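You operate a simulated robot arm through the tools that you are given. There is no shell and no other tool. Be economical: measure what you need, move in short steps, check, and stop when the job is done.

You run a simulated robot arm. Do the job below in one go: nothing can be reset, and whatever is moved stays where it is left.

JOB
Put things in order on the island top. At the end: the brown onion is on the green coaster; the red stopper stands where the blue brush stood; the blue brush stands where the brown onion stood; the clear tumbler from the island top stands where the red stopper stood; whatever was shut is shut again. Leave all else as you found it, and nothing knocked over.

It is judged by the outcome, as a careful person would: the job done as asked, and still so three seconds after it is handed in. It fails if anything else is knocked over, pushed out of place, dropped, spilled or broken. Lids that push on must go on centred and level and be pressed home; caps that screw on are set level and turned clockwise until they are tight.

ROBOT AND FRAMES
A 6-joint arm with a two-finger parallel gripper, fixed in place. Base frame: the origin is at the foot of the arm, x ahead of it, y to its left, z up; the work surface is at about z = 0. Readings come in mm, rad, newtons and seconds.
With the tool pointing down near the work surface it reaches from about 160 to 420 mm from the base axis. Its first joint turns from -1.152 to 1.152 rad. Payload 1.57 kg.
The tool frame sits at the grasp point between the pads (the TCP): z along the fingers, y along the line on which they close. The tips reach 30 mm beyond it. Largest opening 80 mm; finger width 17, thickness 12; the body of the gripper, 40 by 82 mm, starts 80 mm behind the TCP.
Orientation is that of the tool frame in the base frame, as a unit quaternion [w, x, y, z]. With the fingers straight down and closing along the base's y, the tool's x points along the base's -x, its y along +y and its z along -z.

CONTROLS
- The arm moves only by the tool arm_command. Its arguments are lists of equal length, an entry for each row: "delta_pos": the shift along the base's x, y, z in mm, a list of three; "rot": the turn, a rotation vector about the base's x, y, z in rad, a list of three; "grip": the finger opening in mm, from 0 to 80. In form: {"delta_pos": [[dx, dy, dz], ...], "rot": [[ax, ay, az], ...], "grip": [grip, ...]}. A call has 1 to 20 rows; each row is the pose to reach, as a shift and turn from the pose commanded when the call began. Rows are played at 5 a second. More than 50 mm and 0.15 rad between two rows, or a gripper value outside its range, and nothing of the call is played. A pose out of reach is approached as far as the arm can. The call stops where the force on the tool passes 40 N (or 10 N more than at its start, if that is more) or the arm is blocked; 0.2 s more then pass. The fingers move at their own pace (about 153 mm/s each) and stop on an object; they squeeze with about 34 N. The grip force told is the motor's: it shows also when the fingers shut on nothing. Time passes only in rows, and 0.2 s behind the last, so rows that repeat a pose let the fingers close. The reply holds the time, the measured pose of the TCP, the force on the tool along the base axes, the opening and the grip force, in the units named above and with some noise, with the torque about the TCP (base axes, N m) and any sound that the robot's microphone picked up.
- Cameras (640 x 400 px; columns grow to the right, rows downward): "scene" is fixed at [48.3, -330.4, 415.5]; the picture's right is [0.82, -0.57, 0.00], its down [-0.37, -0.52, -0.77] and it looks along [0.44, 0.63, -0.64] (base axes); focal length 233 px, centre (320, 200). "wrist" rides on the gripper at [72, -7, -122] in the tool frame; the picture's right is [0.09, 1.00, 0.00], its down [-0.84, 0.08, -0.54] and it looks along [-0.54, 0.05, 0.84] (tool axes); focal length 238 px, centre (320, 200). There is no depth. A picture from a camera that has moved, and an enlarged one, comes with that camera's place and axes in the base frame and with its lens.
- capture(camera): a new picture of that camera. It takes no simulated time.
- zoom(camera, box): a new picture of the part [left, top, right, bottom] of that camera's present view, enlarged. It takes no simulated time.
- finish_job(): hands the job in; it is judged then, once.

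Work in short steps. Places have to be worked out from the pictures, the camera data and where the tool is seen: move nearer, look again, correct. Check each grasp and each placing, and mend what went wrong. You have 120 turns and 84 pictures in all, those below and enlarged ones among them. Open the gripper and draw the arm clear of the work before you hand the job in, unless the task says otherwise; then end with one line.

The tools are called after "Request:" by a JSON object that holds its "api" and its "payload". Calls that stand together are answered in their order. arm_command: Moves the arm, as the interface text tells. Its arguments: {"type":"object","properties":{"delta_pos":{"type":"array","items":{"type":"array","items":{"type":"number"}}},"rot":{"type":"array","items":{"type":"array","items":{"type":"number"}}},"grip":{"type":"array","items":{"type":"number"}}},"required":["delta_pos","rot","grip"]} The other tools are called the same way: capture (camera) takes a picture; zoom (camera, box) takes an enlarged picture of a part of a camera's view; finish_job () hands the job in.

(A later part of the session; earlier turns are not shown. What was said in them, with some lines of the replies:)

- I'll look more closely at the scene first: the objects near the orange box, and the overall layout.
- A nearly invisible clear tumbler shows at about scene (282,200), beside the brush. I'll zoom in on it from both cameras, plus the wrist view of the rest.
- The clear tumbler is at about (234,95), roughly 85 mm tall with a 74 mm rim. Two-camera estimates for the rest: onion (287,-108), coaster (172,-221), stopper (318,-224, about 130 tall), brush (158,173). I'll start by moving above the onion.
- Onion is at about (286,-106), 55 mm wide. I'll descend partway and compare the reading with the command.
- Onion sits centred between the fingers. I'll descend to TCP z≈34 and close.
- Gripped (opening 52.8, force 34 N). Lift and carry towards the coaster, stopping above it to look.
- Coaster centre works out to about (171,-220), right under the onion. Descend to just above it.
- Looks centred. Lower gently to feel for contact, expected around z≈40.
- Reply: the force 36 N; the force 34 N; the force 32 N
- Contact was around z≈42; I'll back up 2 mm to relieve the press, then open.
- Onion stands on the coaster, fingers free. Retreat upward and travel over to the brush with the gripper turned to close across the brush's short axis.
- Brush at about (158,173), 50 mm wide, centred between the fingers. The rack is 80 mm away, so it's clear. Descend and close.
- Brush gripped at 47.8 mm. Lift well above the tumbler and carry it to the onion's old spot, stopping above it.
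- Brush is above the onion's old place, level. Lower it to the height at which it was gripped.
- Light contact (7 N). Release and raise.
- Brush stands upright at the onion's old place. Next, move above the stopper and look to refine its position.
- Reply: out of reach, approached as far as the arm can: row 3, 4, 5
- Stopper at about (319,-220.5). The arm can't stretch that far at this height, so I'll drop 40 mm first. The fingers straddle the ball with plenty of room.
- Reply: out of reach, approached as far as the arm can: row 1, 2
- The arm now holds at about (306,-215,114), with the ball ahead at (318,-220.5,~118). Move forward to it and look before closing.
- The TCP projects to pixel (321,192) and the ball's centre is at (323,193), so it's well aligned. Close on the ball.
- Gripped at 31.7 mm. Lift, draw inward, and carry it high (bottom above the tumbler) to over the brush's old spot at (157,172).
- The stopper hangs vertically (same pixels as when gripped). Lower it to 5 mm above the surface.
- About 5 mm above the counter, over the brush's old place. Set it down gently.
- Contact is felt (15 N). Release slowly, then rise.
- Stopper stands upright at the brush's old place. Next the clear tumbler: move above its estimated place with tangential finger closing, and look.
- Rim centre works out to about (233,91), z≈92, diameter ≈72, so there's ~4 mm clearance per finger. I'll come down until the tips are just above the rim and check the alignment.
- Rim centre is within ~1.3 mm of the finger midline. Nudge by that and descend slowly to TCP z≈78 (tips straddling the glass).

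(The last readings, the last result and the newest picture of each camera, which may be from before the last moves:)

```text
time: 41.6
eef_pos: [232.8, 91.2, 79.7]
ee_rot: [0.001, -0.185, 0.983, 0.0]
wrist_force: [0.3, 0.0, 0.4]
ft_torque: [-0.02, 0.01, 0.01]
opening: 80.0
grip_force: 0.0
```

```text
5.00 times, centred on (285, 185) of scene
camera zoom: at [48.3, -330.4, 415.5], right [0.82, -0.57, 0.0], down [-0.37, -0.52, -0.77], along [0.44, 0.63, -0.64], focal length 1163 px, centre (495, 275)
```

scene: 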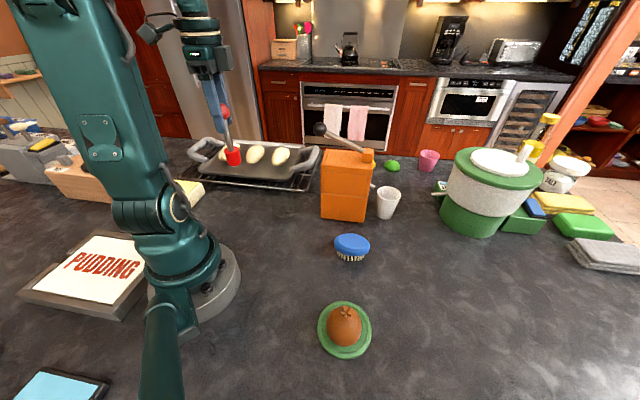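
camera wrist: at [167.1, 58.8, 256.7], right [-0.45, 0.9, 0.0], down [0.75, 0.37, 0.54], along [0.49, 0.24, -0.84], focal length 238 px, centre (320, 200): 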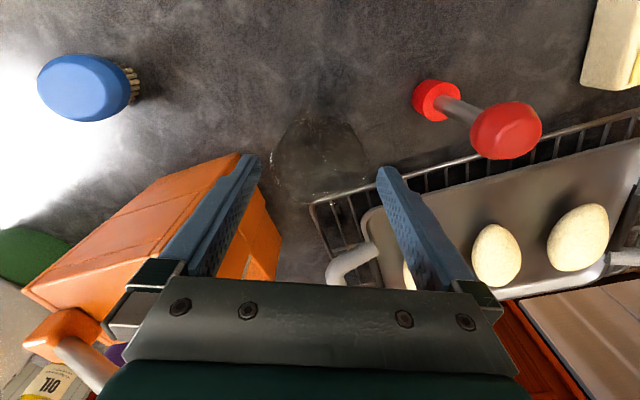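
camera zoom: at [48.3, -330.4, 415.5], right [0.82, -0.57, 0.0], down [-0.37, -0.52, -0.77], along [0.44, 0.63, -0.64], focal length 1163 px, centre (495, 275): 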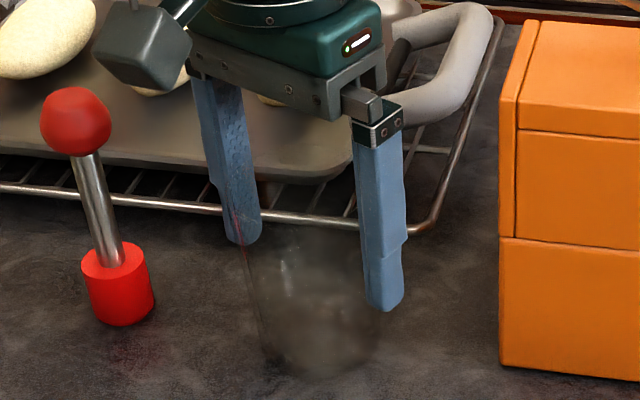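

No contact on the way down and the fingers straddle the glass. Close on it.

Request:
{"api": "arm_command", "payload": {"delta_pos": [[0, 0, 0], [0, 0, 0], [0, 0, 0], [0, 0, 0], [0, 0, 0], [0, 0, 0]], "rot": [[0, 0, 0], [0, 0, 0], [0, 0, 0], [0, 0, 0], [0, 0, 0], [0, 0, 0]], "grip": [76, 73, 71, 68, 64, 60]}}

Request:
{"api": "zoom", "payload": {"camera": "wrist", "box": [192, 90, 448, 250]}}

Request:
{"api": "zoom", "payload": {"camera": "scene", "box": [240, 145, 330, 225]}}

```text
time: 43.0
eef_pos: [233.4, 90.1, 78.0]
ee_rot: [0.0, -0.184, 0.983, 0.0]
wrist_force: [-0.1, 0.6, 1.0]
ft_torque: [-0.02, 0.01, 0.01]
opening: 68.7
grip_force: 33.5
```

```text
2.50 times, centred on (320, 170) of wrist
camera zoom: at [168.2, 57.9, 199.7], right [-0.45, 0.9, 0.0], down [0.75, 0.37, 0.54], along [0.49, 0.24, -0.84], focal length 596 px, centre (320, 275)
```

zoom: 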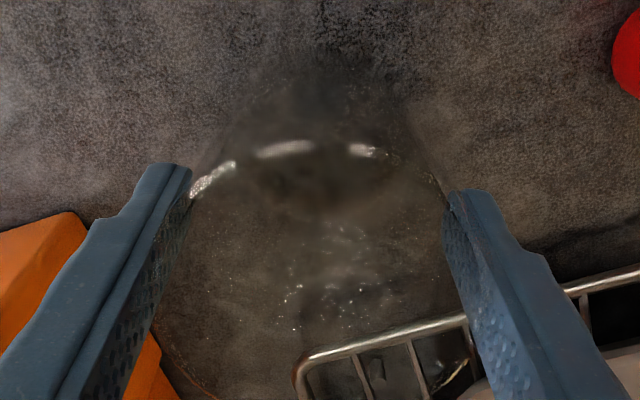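

```text
5.00 times, centred on (285, 185) of scene
camera zoom: at [48.3, -330.4, 415.5], right [0.82, -0.57, 0.0], down [-0.37, -0.52, -0.77], along [0.44, 0.63, -0.64], focal length 1163 px, centre (495, 275)
```

zoom: 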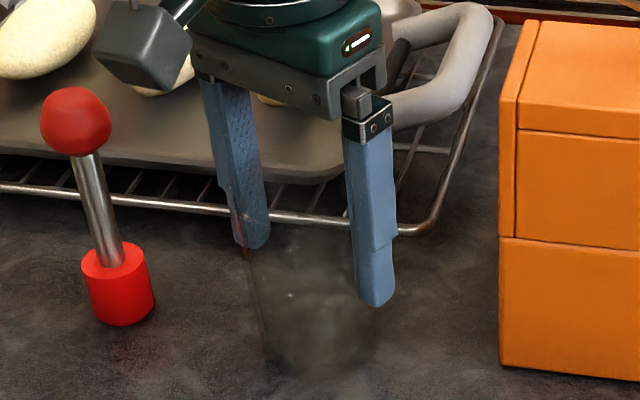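

Gripped at 68.7 mm with 33.5 N. Lift a little and check that it follows level.

Request:
{"api": "arm_command", "payload": {"delta_pos": [[0, 0, 5], [0, 0, 15], [0, 0, 25], [0, 0, 25]], "rot": [[0, 0, 0], [0, 0, 0], [0, 0, 0], [0, 0, 0]], "grip": [60, 60, 60, 60]}}

Request:
{"api": "zoom", "payload": {"camera": "scene", "box": [240, 145, 330, 225]}}

```text
time: 44.0
eef_pos: [232.7, 90.6, 102.4]
ee_rot: [-0.001, -0.184, 0.983, 0.0]
wrist_force: [-0.6, -0.5, -2.4]
ft_torque: [-0.03, -0.02, 0.01]
opening: 68.8
grip_force: 33.9
```

```text
5.00 times, centred on (285, 185) of scene
camera zoom: at [48.3, -330.4, 415.5], right [0.82, -0.57, 0.0], down [-0.37, -0.52, -0.77], along [0.44, 0.63, -0.64], focal length 1163 px, centre (495, 275)
```

zoom: 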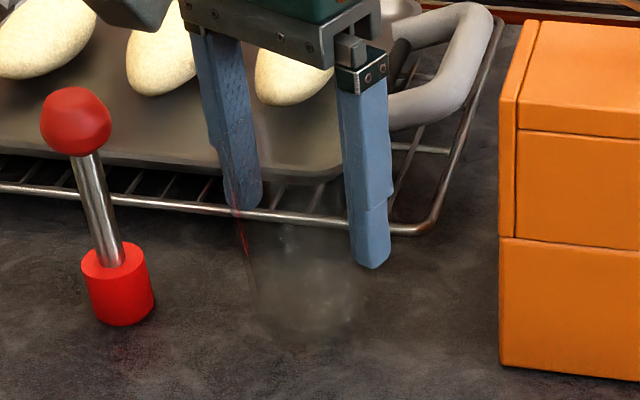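

The glass rises with the fingers, level. Carry it high, inward of the orange box, towards the stopper's old place.

Request:
{"api": "arm_command", "payload": {"delta_pos": [[0, 0, 35], [-5, -10, 70], [-14, -30, 85], [-24, -55, 90], [-28, -85, 90], [-24, -118, 90], [-8, -150, 90], [10, -180, 88], [27, -210, 85], [42, -240, 80], [55, -268, 75], [66, -294, 70], [66, -294, 70]], "rot": [[0, 0, 0], [0, 0, 0], [0, 0, -0.1], [0, 0, -0.2], [0, 0, -0.3], [0, 0, -0.4], [0, 0, -0.5], [0, 0, -0.6], [0, 0, -0.7], [0, 0, -0.8], [0, 0, -0.9], [0, 0, -0.98], [0, 0, -0.98]], "grip": [60, 60, 60, 60, 60, 60, 60, 60, 60, 60, 60, 60, 60]}}

Request:
{"api": "capture", "payload": {"camera": "wrist"}}

Request:
{"api": "capture", "payload": {"camera": "scene"}}

```text
time: 46.8
eef_pos: [298.3, -205.1, 173.3]
ee_rot: [-0.001, 0.301, 0.954, -0.001]
wrist_force: [0.5, -0.6, -2.8]
ft_torque: [-0.02, -0.01, 0.02]
opening: 68.7
grip_force: 33.9
```

```text
39 pictures are left
camera wrist: at [234.9, -169.6, 294.0], right [0.5, 0.87, 0.0], down [0.73, -0.42, 0.54], along [0.47, -0.27, -0.84], focal length 238 px, centre (320, 200)
```

wrist: 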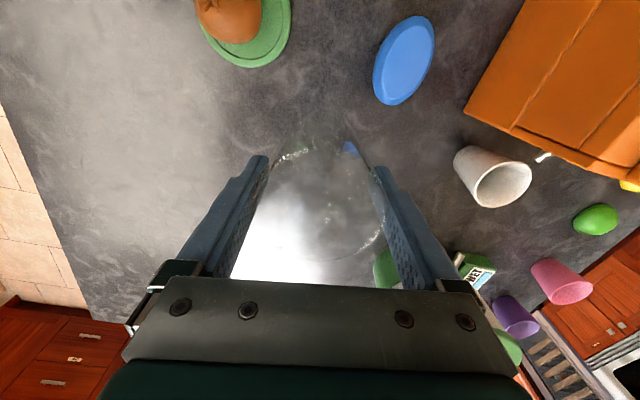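

```text
38 pictures are left
```

scene: 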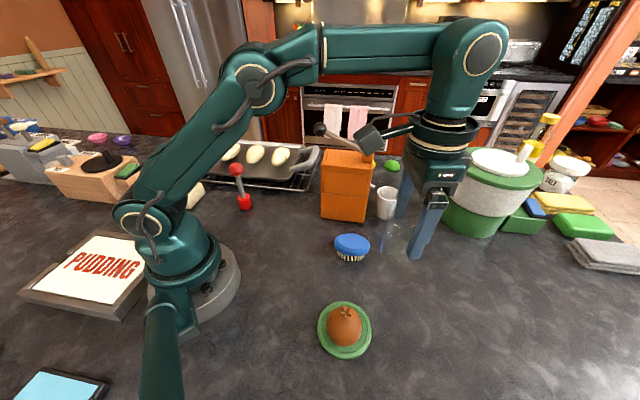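

Glass held level. Extend to the stopper's old spot while lowering to ~10 mm above the surface.

Request:
{"api": "arm_command", "payload": {"delta_pos": [[3, -2, -20], [8, -6, -40], [14, -12, -60], [19.3, -17.5, -75], [19.3, -17.5, -86], [19.3, -17.5, -86], [19.3, -17.5, -86]], "rot": [[0, 0, 0], [0, 0, 0], [0, 0, 0], [0, 0, 0], [0, 0, 0], [0, 0, 0], [0, 0, 0]], "grip": [60, 60, 60, 60, 60, 60, 60]}}

Request:
{"api": "zoom", "payload": {"camera": "scene", "box": [340, 200, 460, 310]}}

```text
time: 48.4
eef_pos: [318.3, -221.0, 88.4]
ee_rot: [0.0, 0.301, 0.954, 0.0]
wrist_force: [-0.5, 0.7, -2.8]
ft_torque: [0.0, 0.04, 0.01]
opening: 68.8
grip_force: 33.8
```

```text
3.64 times, centred on (400, 255) of scene
camera zoom: at [48.3, -330.4, 415.5], right [0.82, -0.57, 0.0], down [-0.37, -0.52, -0.77], along [0.44, 0.63, -0.64], focal length 846 px, centre (29, 0)
```

zoom: 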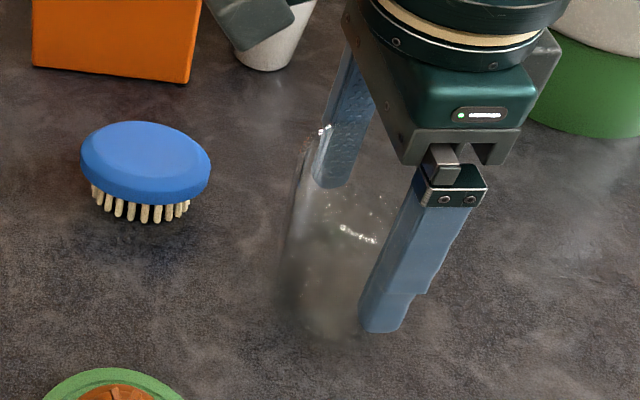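

Upright and in place. Lower the last ~9 mm gently to feel the surface.

Request:
{"api": "arm_command", "payload": {"delta_pos": [[0, 0, -3], [0, 0, -5], [0, 0, -7], [0, 0, -7]], "rot": [[0, 0, 0], [0, 0, 0], [0, 0, 0], [0, 0, 0]], "grip": [60, 60, 60, 60]}}

Request:
{"api": "arm_command", "payload": {"delta_pos": [[0, 0, -1], [0, 0, -2], [0, 0, -2]], "rot": [[0, 0, 0], [0, 0, 0], [0, 0, 0]], "grip": [60, 60, 60]}}

```text
time: 49.4
eef_pos: [319.1, -220.8, 81.3]
ee_rot: [0.0, 0.3, 0.954, 0.0]
wrist_force: [0.2, 0.5, -2.7]
ft_torque: [0.0, 0.0, -0.02]
opening: 68.8
grip_force: 33.4
```

```text
time: 50.2
eef_pos: [318.0, -222.0, 79.0]
ee_rot: [0.0, 0.301, 0.954, 0.0]
wrist_force: [-0.3, 1.4, -2.5]
ft_torque: [-0.01, -0.01, 0.04]
opening: 68.6
grip_force: 34.3
```

Request:
{"api": "arm_command", "payload": {"delta_pos": [[0, 0, -0.7], [0, 0, -0.7]], "rot": [[0, 0, 0], [0, 0, 0]], "grip": [60, 60]}}

```text
time: 50.8
eef_pos: [318.1, -220.8, 77.7]
ee_rot: [0.0, 0.301, 0.954, -0.001]
wrist_force: [-1.6, -0.3, 2.5]
ft_torque: [-0.15, 0.19, -0.04]
opening: 68.9
grip_force: 33.5
```

Touching now: the z force went from -2.5 to +2.5 N. Open slowly and evenly, staying in place.

Request:
{"api": "arm_command", "payload": {"delta_pos": [[0, 0, 0], [0, 0, 0], [0, 0, 0], [0, 0, 0], [0, 0, 0]], "rot": [[0, 0, 0], [0, 0, 0], [0, 0, 0], [0, 0, 0], [0, 0, 0]], "grip": [70, 72, 75, 80, 80]}}

Request:
{"api": "zoom", "payload": {"camera": "wrist", "box": [192, 90, 448, 250]}}

Request:
{"api": "zoom", "payload": {"camera": "scene", "box": [340, 200, 460, 310]}}

```text
time: 52.0
eef_pos: [318.4, -222.0, 78.4]
ee_rot: [0.0, 0.301, 0.954, 0.0]
wrist_force: [0.4, -0.3, -0.3]
ft_torque: [0.01, 0.0, -0.03]
opening: 79.9
grip_force: 0.2
```

```text
2.50 times, centred on (320, 170) of wrist
camera zoom: at [255.0, -186.1, 199.1], right [0.5, 0.87, 0.0], down [0.73, -0.42, 0.54], along [0.47, -0.27, -0.84], focal length 596 px, centre (320, 275)
```

zoom: 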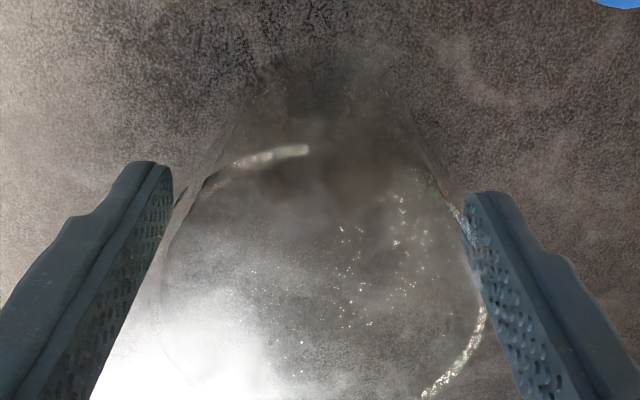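

```text
3.64 times, centred on (400, 255) of scene
camera zoom: at [48.3, -330.4, 415.5], right [0.82, -0.57, 0.0], down [-0.37, -0.52, -0.77], along [0.44, 0.63, -0.64], focal length 846 px, centre (29, 0)
```

zoom: 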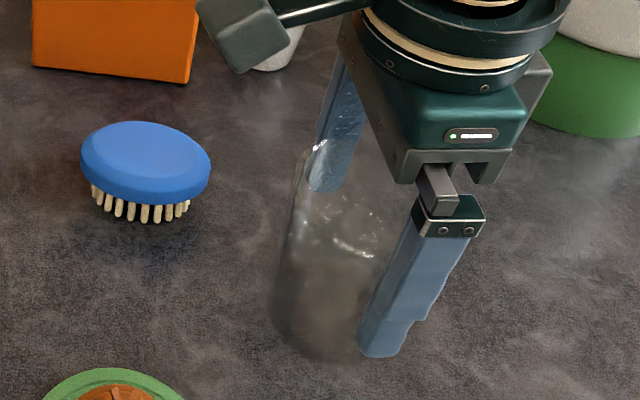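

Glass released and standing. Rise strictly vertically until the tips clear the rim (within reach).

Request:
{"api": "arm_command", "payload": {"delta_pos": [[0, 0, 8], [0, 0, 16], [0, 0, 26], [0, 0, 36], [0, 0, 46], [0, 0, 52], [0, 0, 52]], "rot": [[0, 0, 0], [0, 0, 0], [0, 0, 0], [0, 0, 0], [0, 0, 0], [0, 0, 0], [0, 0, 0]], "grip": [80, 80, 80, 80, 80, 80, 80]}}

Request:
{"api": "zoom", "payload": {"camera": "scene", "box": [340, 200, 460, 310]}}

```text
time: 53.6
eef_pos: [318.4, -220.4, 130.8]
ee_rot: [0.0, 0.301, 0.954, 0.0]
wrist_force: [0.7, 0.3, -0.1]
ft_torque: [0.01, 0.01, 0.0]
opening: 80.2
grip_force: 0.1
```

```text
3.64 times, centred on (400, 255) of scene
camera zoom: at [48.3, -330.4, 415.5], right [0.82, -0.57, 0.0], down [-0.37, -0.52, -0.77], along [0.44, 0.63, -0.64], focal length 846 px, centre (29, 0)
```

zoom: 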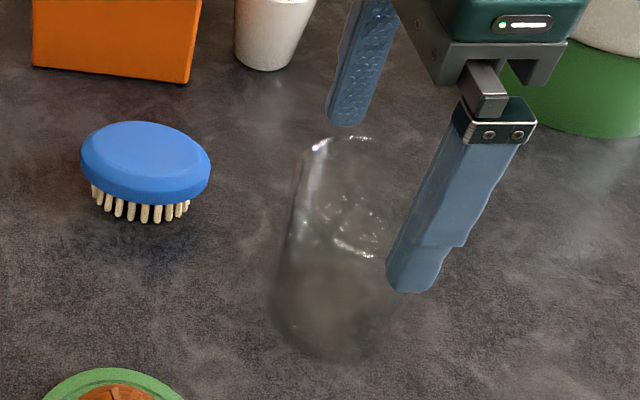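

Tips are clear above the rim and the glass stands undisturbed. Withdraw inward and up to the starting area and take a final look.

Request:
{"api": "arm_command", "payload": {"delta_pos": [[-5, 4, 10], [-18, 14, 35], [-35, 28, 65], [-50, 50, 95], [-62, 85, 115], [-72, 120, 118], [-80, 160, 118], [-86, 200, 118], [-90, 240, 118], [-90, 240, 118]], "rot": [[0, 0, 0], [0, 0, 0.05], [0, 0, 0.12], [0, 0, 0.2], [0, 0, 0.3], [0, 0, 0.4], [0, 0, 0.5], [0, 0, 0.56], [0, 0, 0.61], [0, 0, 0.61]], "grip": [80, 80, 80, 80, 80, 80, 80, 80, 80, 80]}}

Request:
{"api": "capture", "payload": {"camera": "scene"}}

Request:
{"api": "capture", "payload": {"camera": "wrist"}}

Request:
{"api": "zoom", "payload": {"camera": "scene", "box": [300, 200, 460, 365]}}

```text
time: 55.8
eef_pos: [227.6, 20.4, 246.1]
ee_rot: [0.0, 0.0, 1.0, -0.001]
wrist_force: [0.4, -0.5, 0.5]
ft_torque: [0.02, 0.02, -0.01]
opening: 80.1
grip_force: 0.0
```

```text
33 pictures are left
```

scene: 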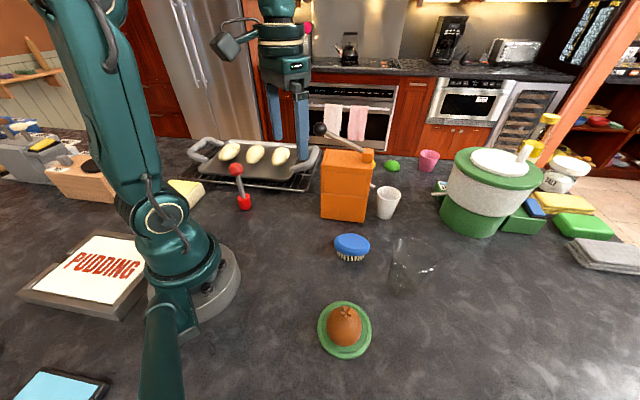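

```text
32 pictures are left
camera wrist: at [155.3, 13.7, 368.6], right [-0.09, 1.0, 0.0], down [0.84, 0.08, 0.54], along [0.54, 0.05, -0.84], focal length 238 px, centre (320, 200)
```

wrist: 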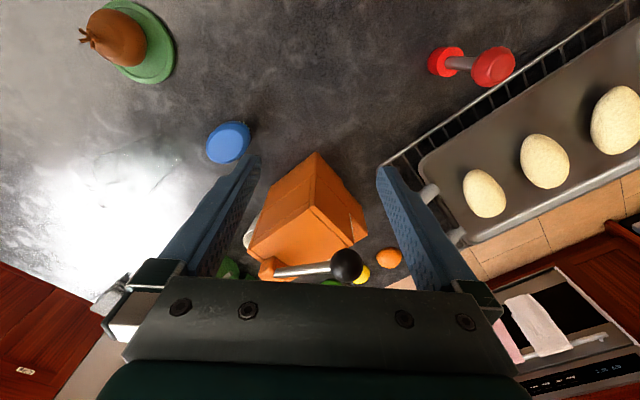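

```text
2.42 times, centred on (380, 282) of scene
camera zoom: at [48.3, -330.4, 415.5], right [0.82, -0.57, 0.0], down [-0.37, -0.52, -0.77], along [0.44, 0.63, -0.64], focal length 564 px, centre (174, 0)
```

zoom: 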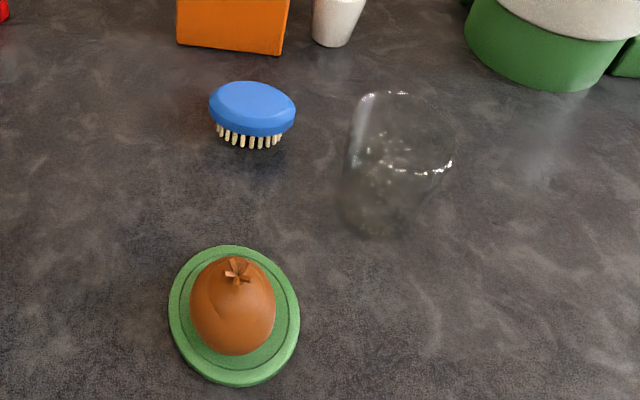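

Everything stands in its target place, nothing else has moved, and the arm is clear with the gripper open. No closed item was opened. I'm handing the job in.

Request:
{"api": "finish_job", "payload": {}}

```text
The job is handed in.
```

The job is done and handed in: the onion is on the green coaster, the brush stands where the onion stood, the stopper stands where the brush stood, and the clear tumbler stands where the stopper stood. Nothing was knocked over and nothing shut was opened.
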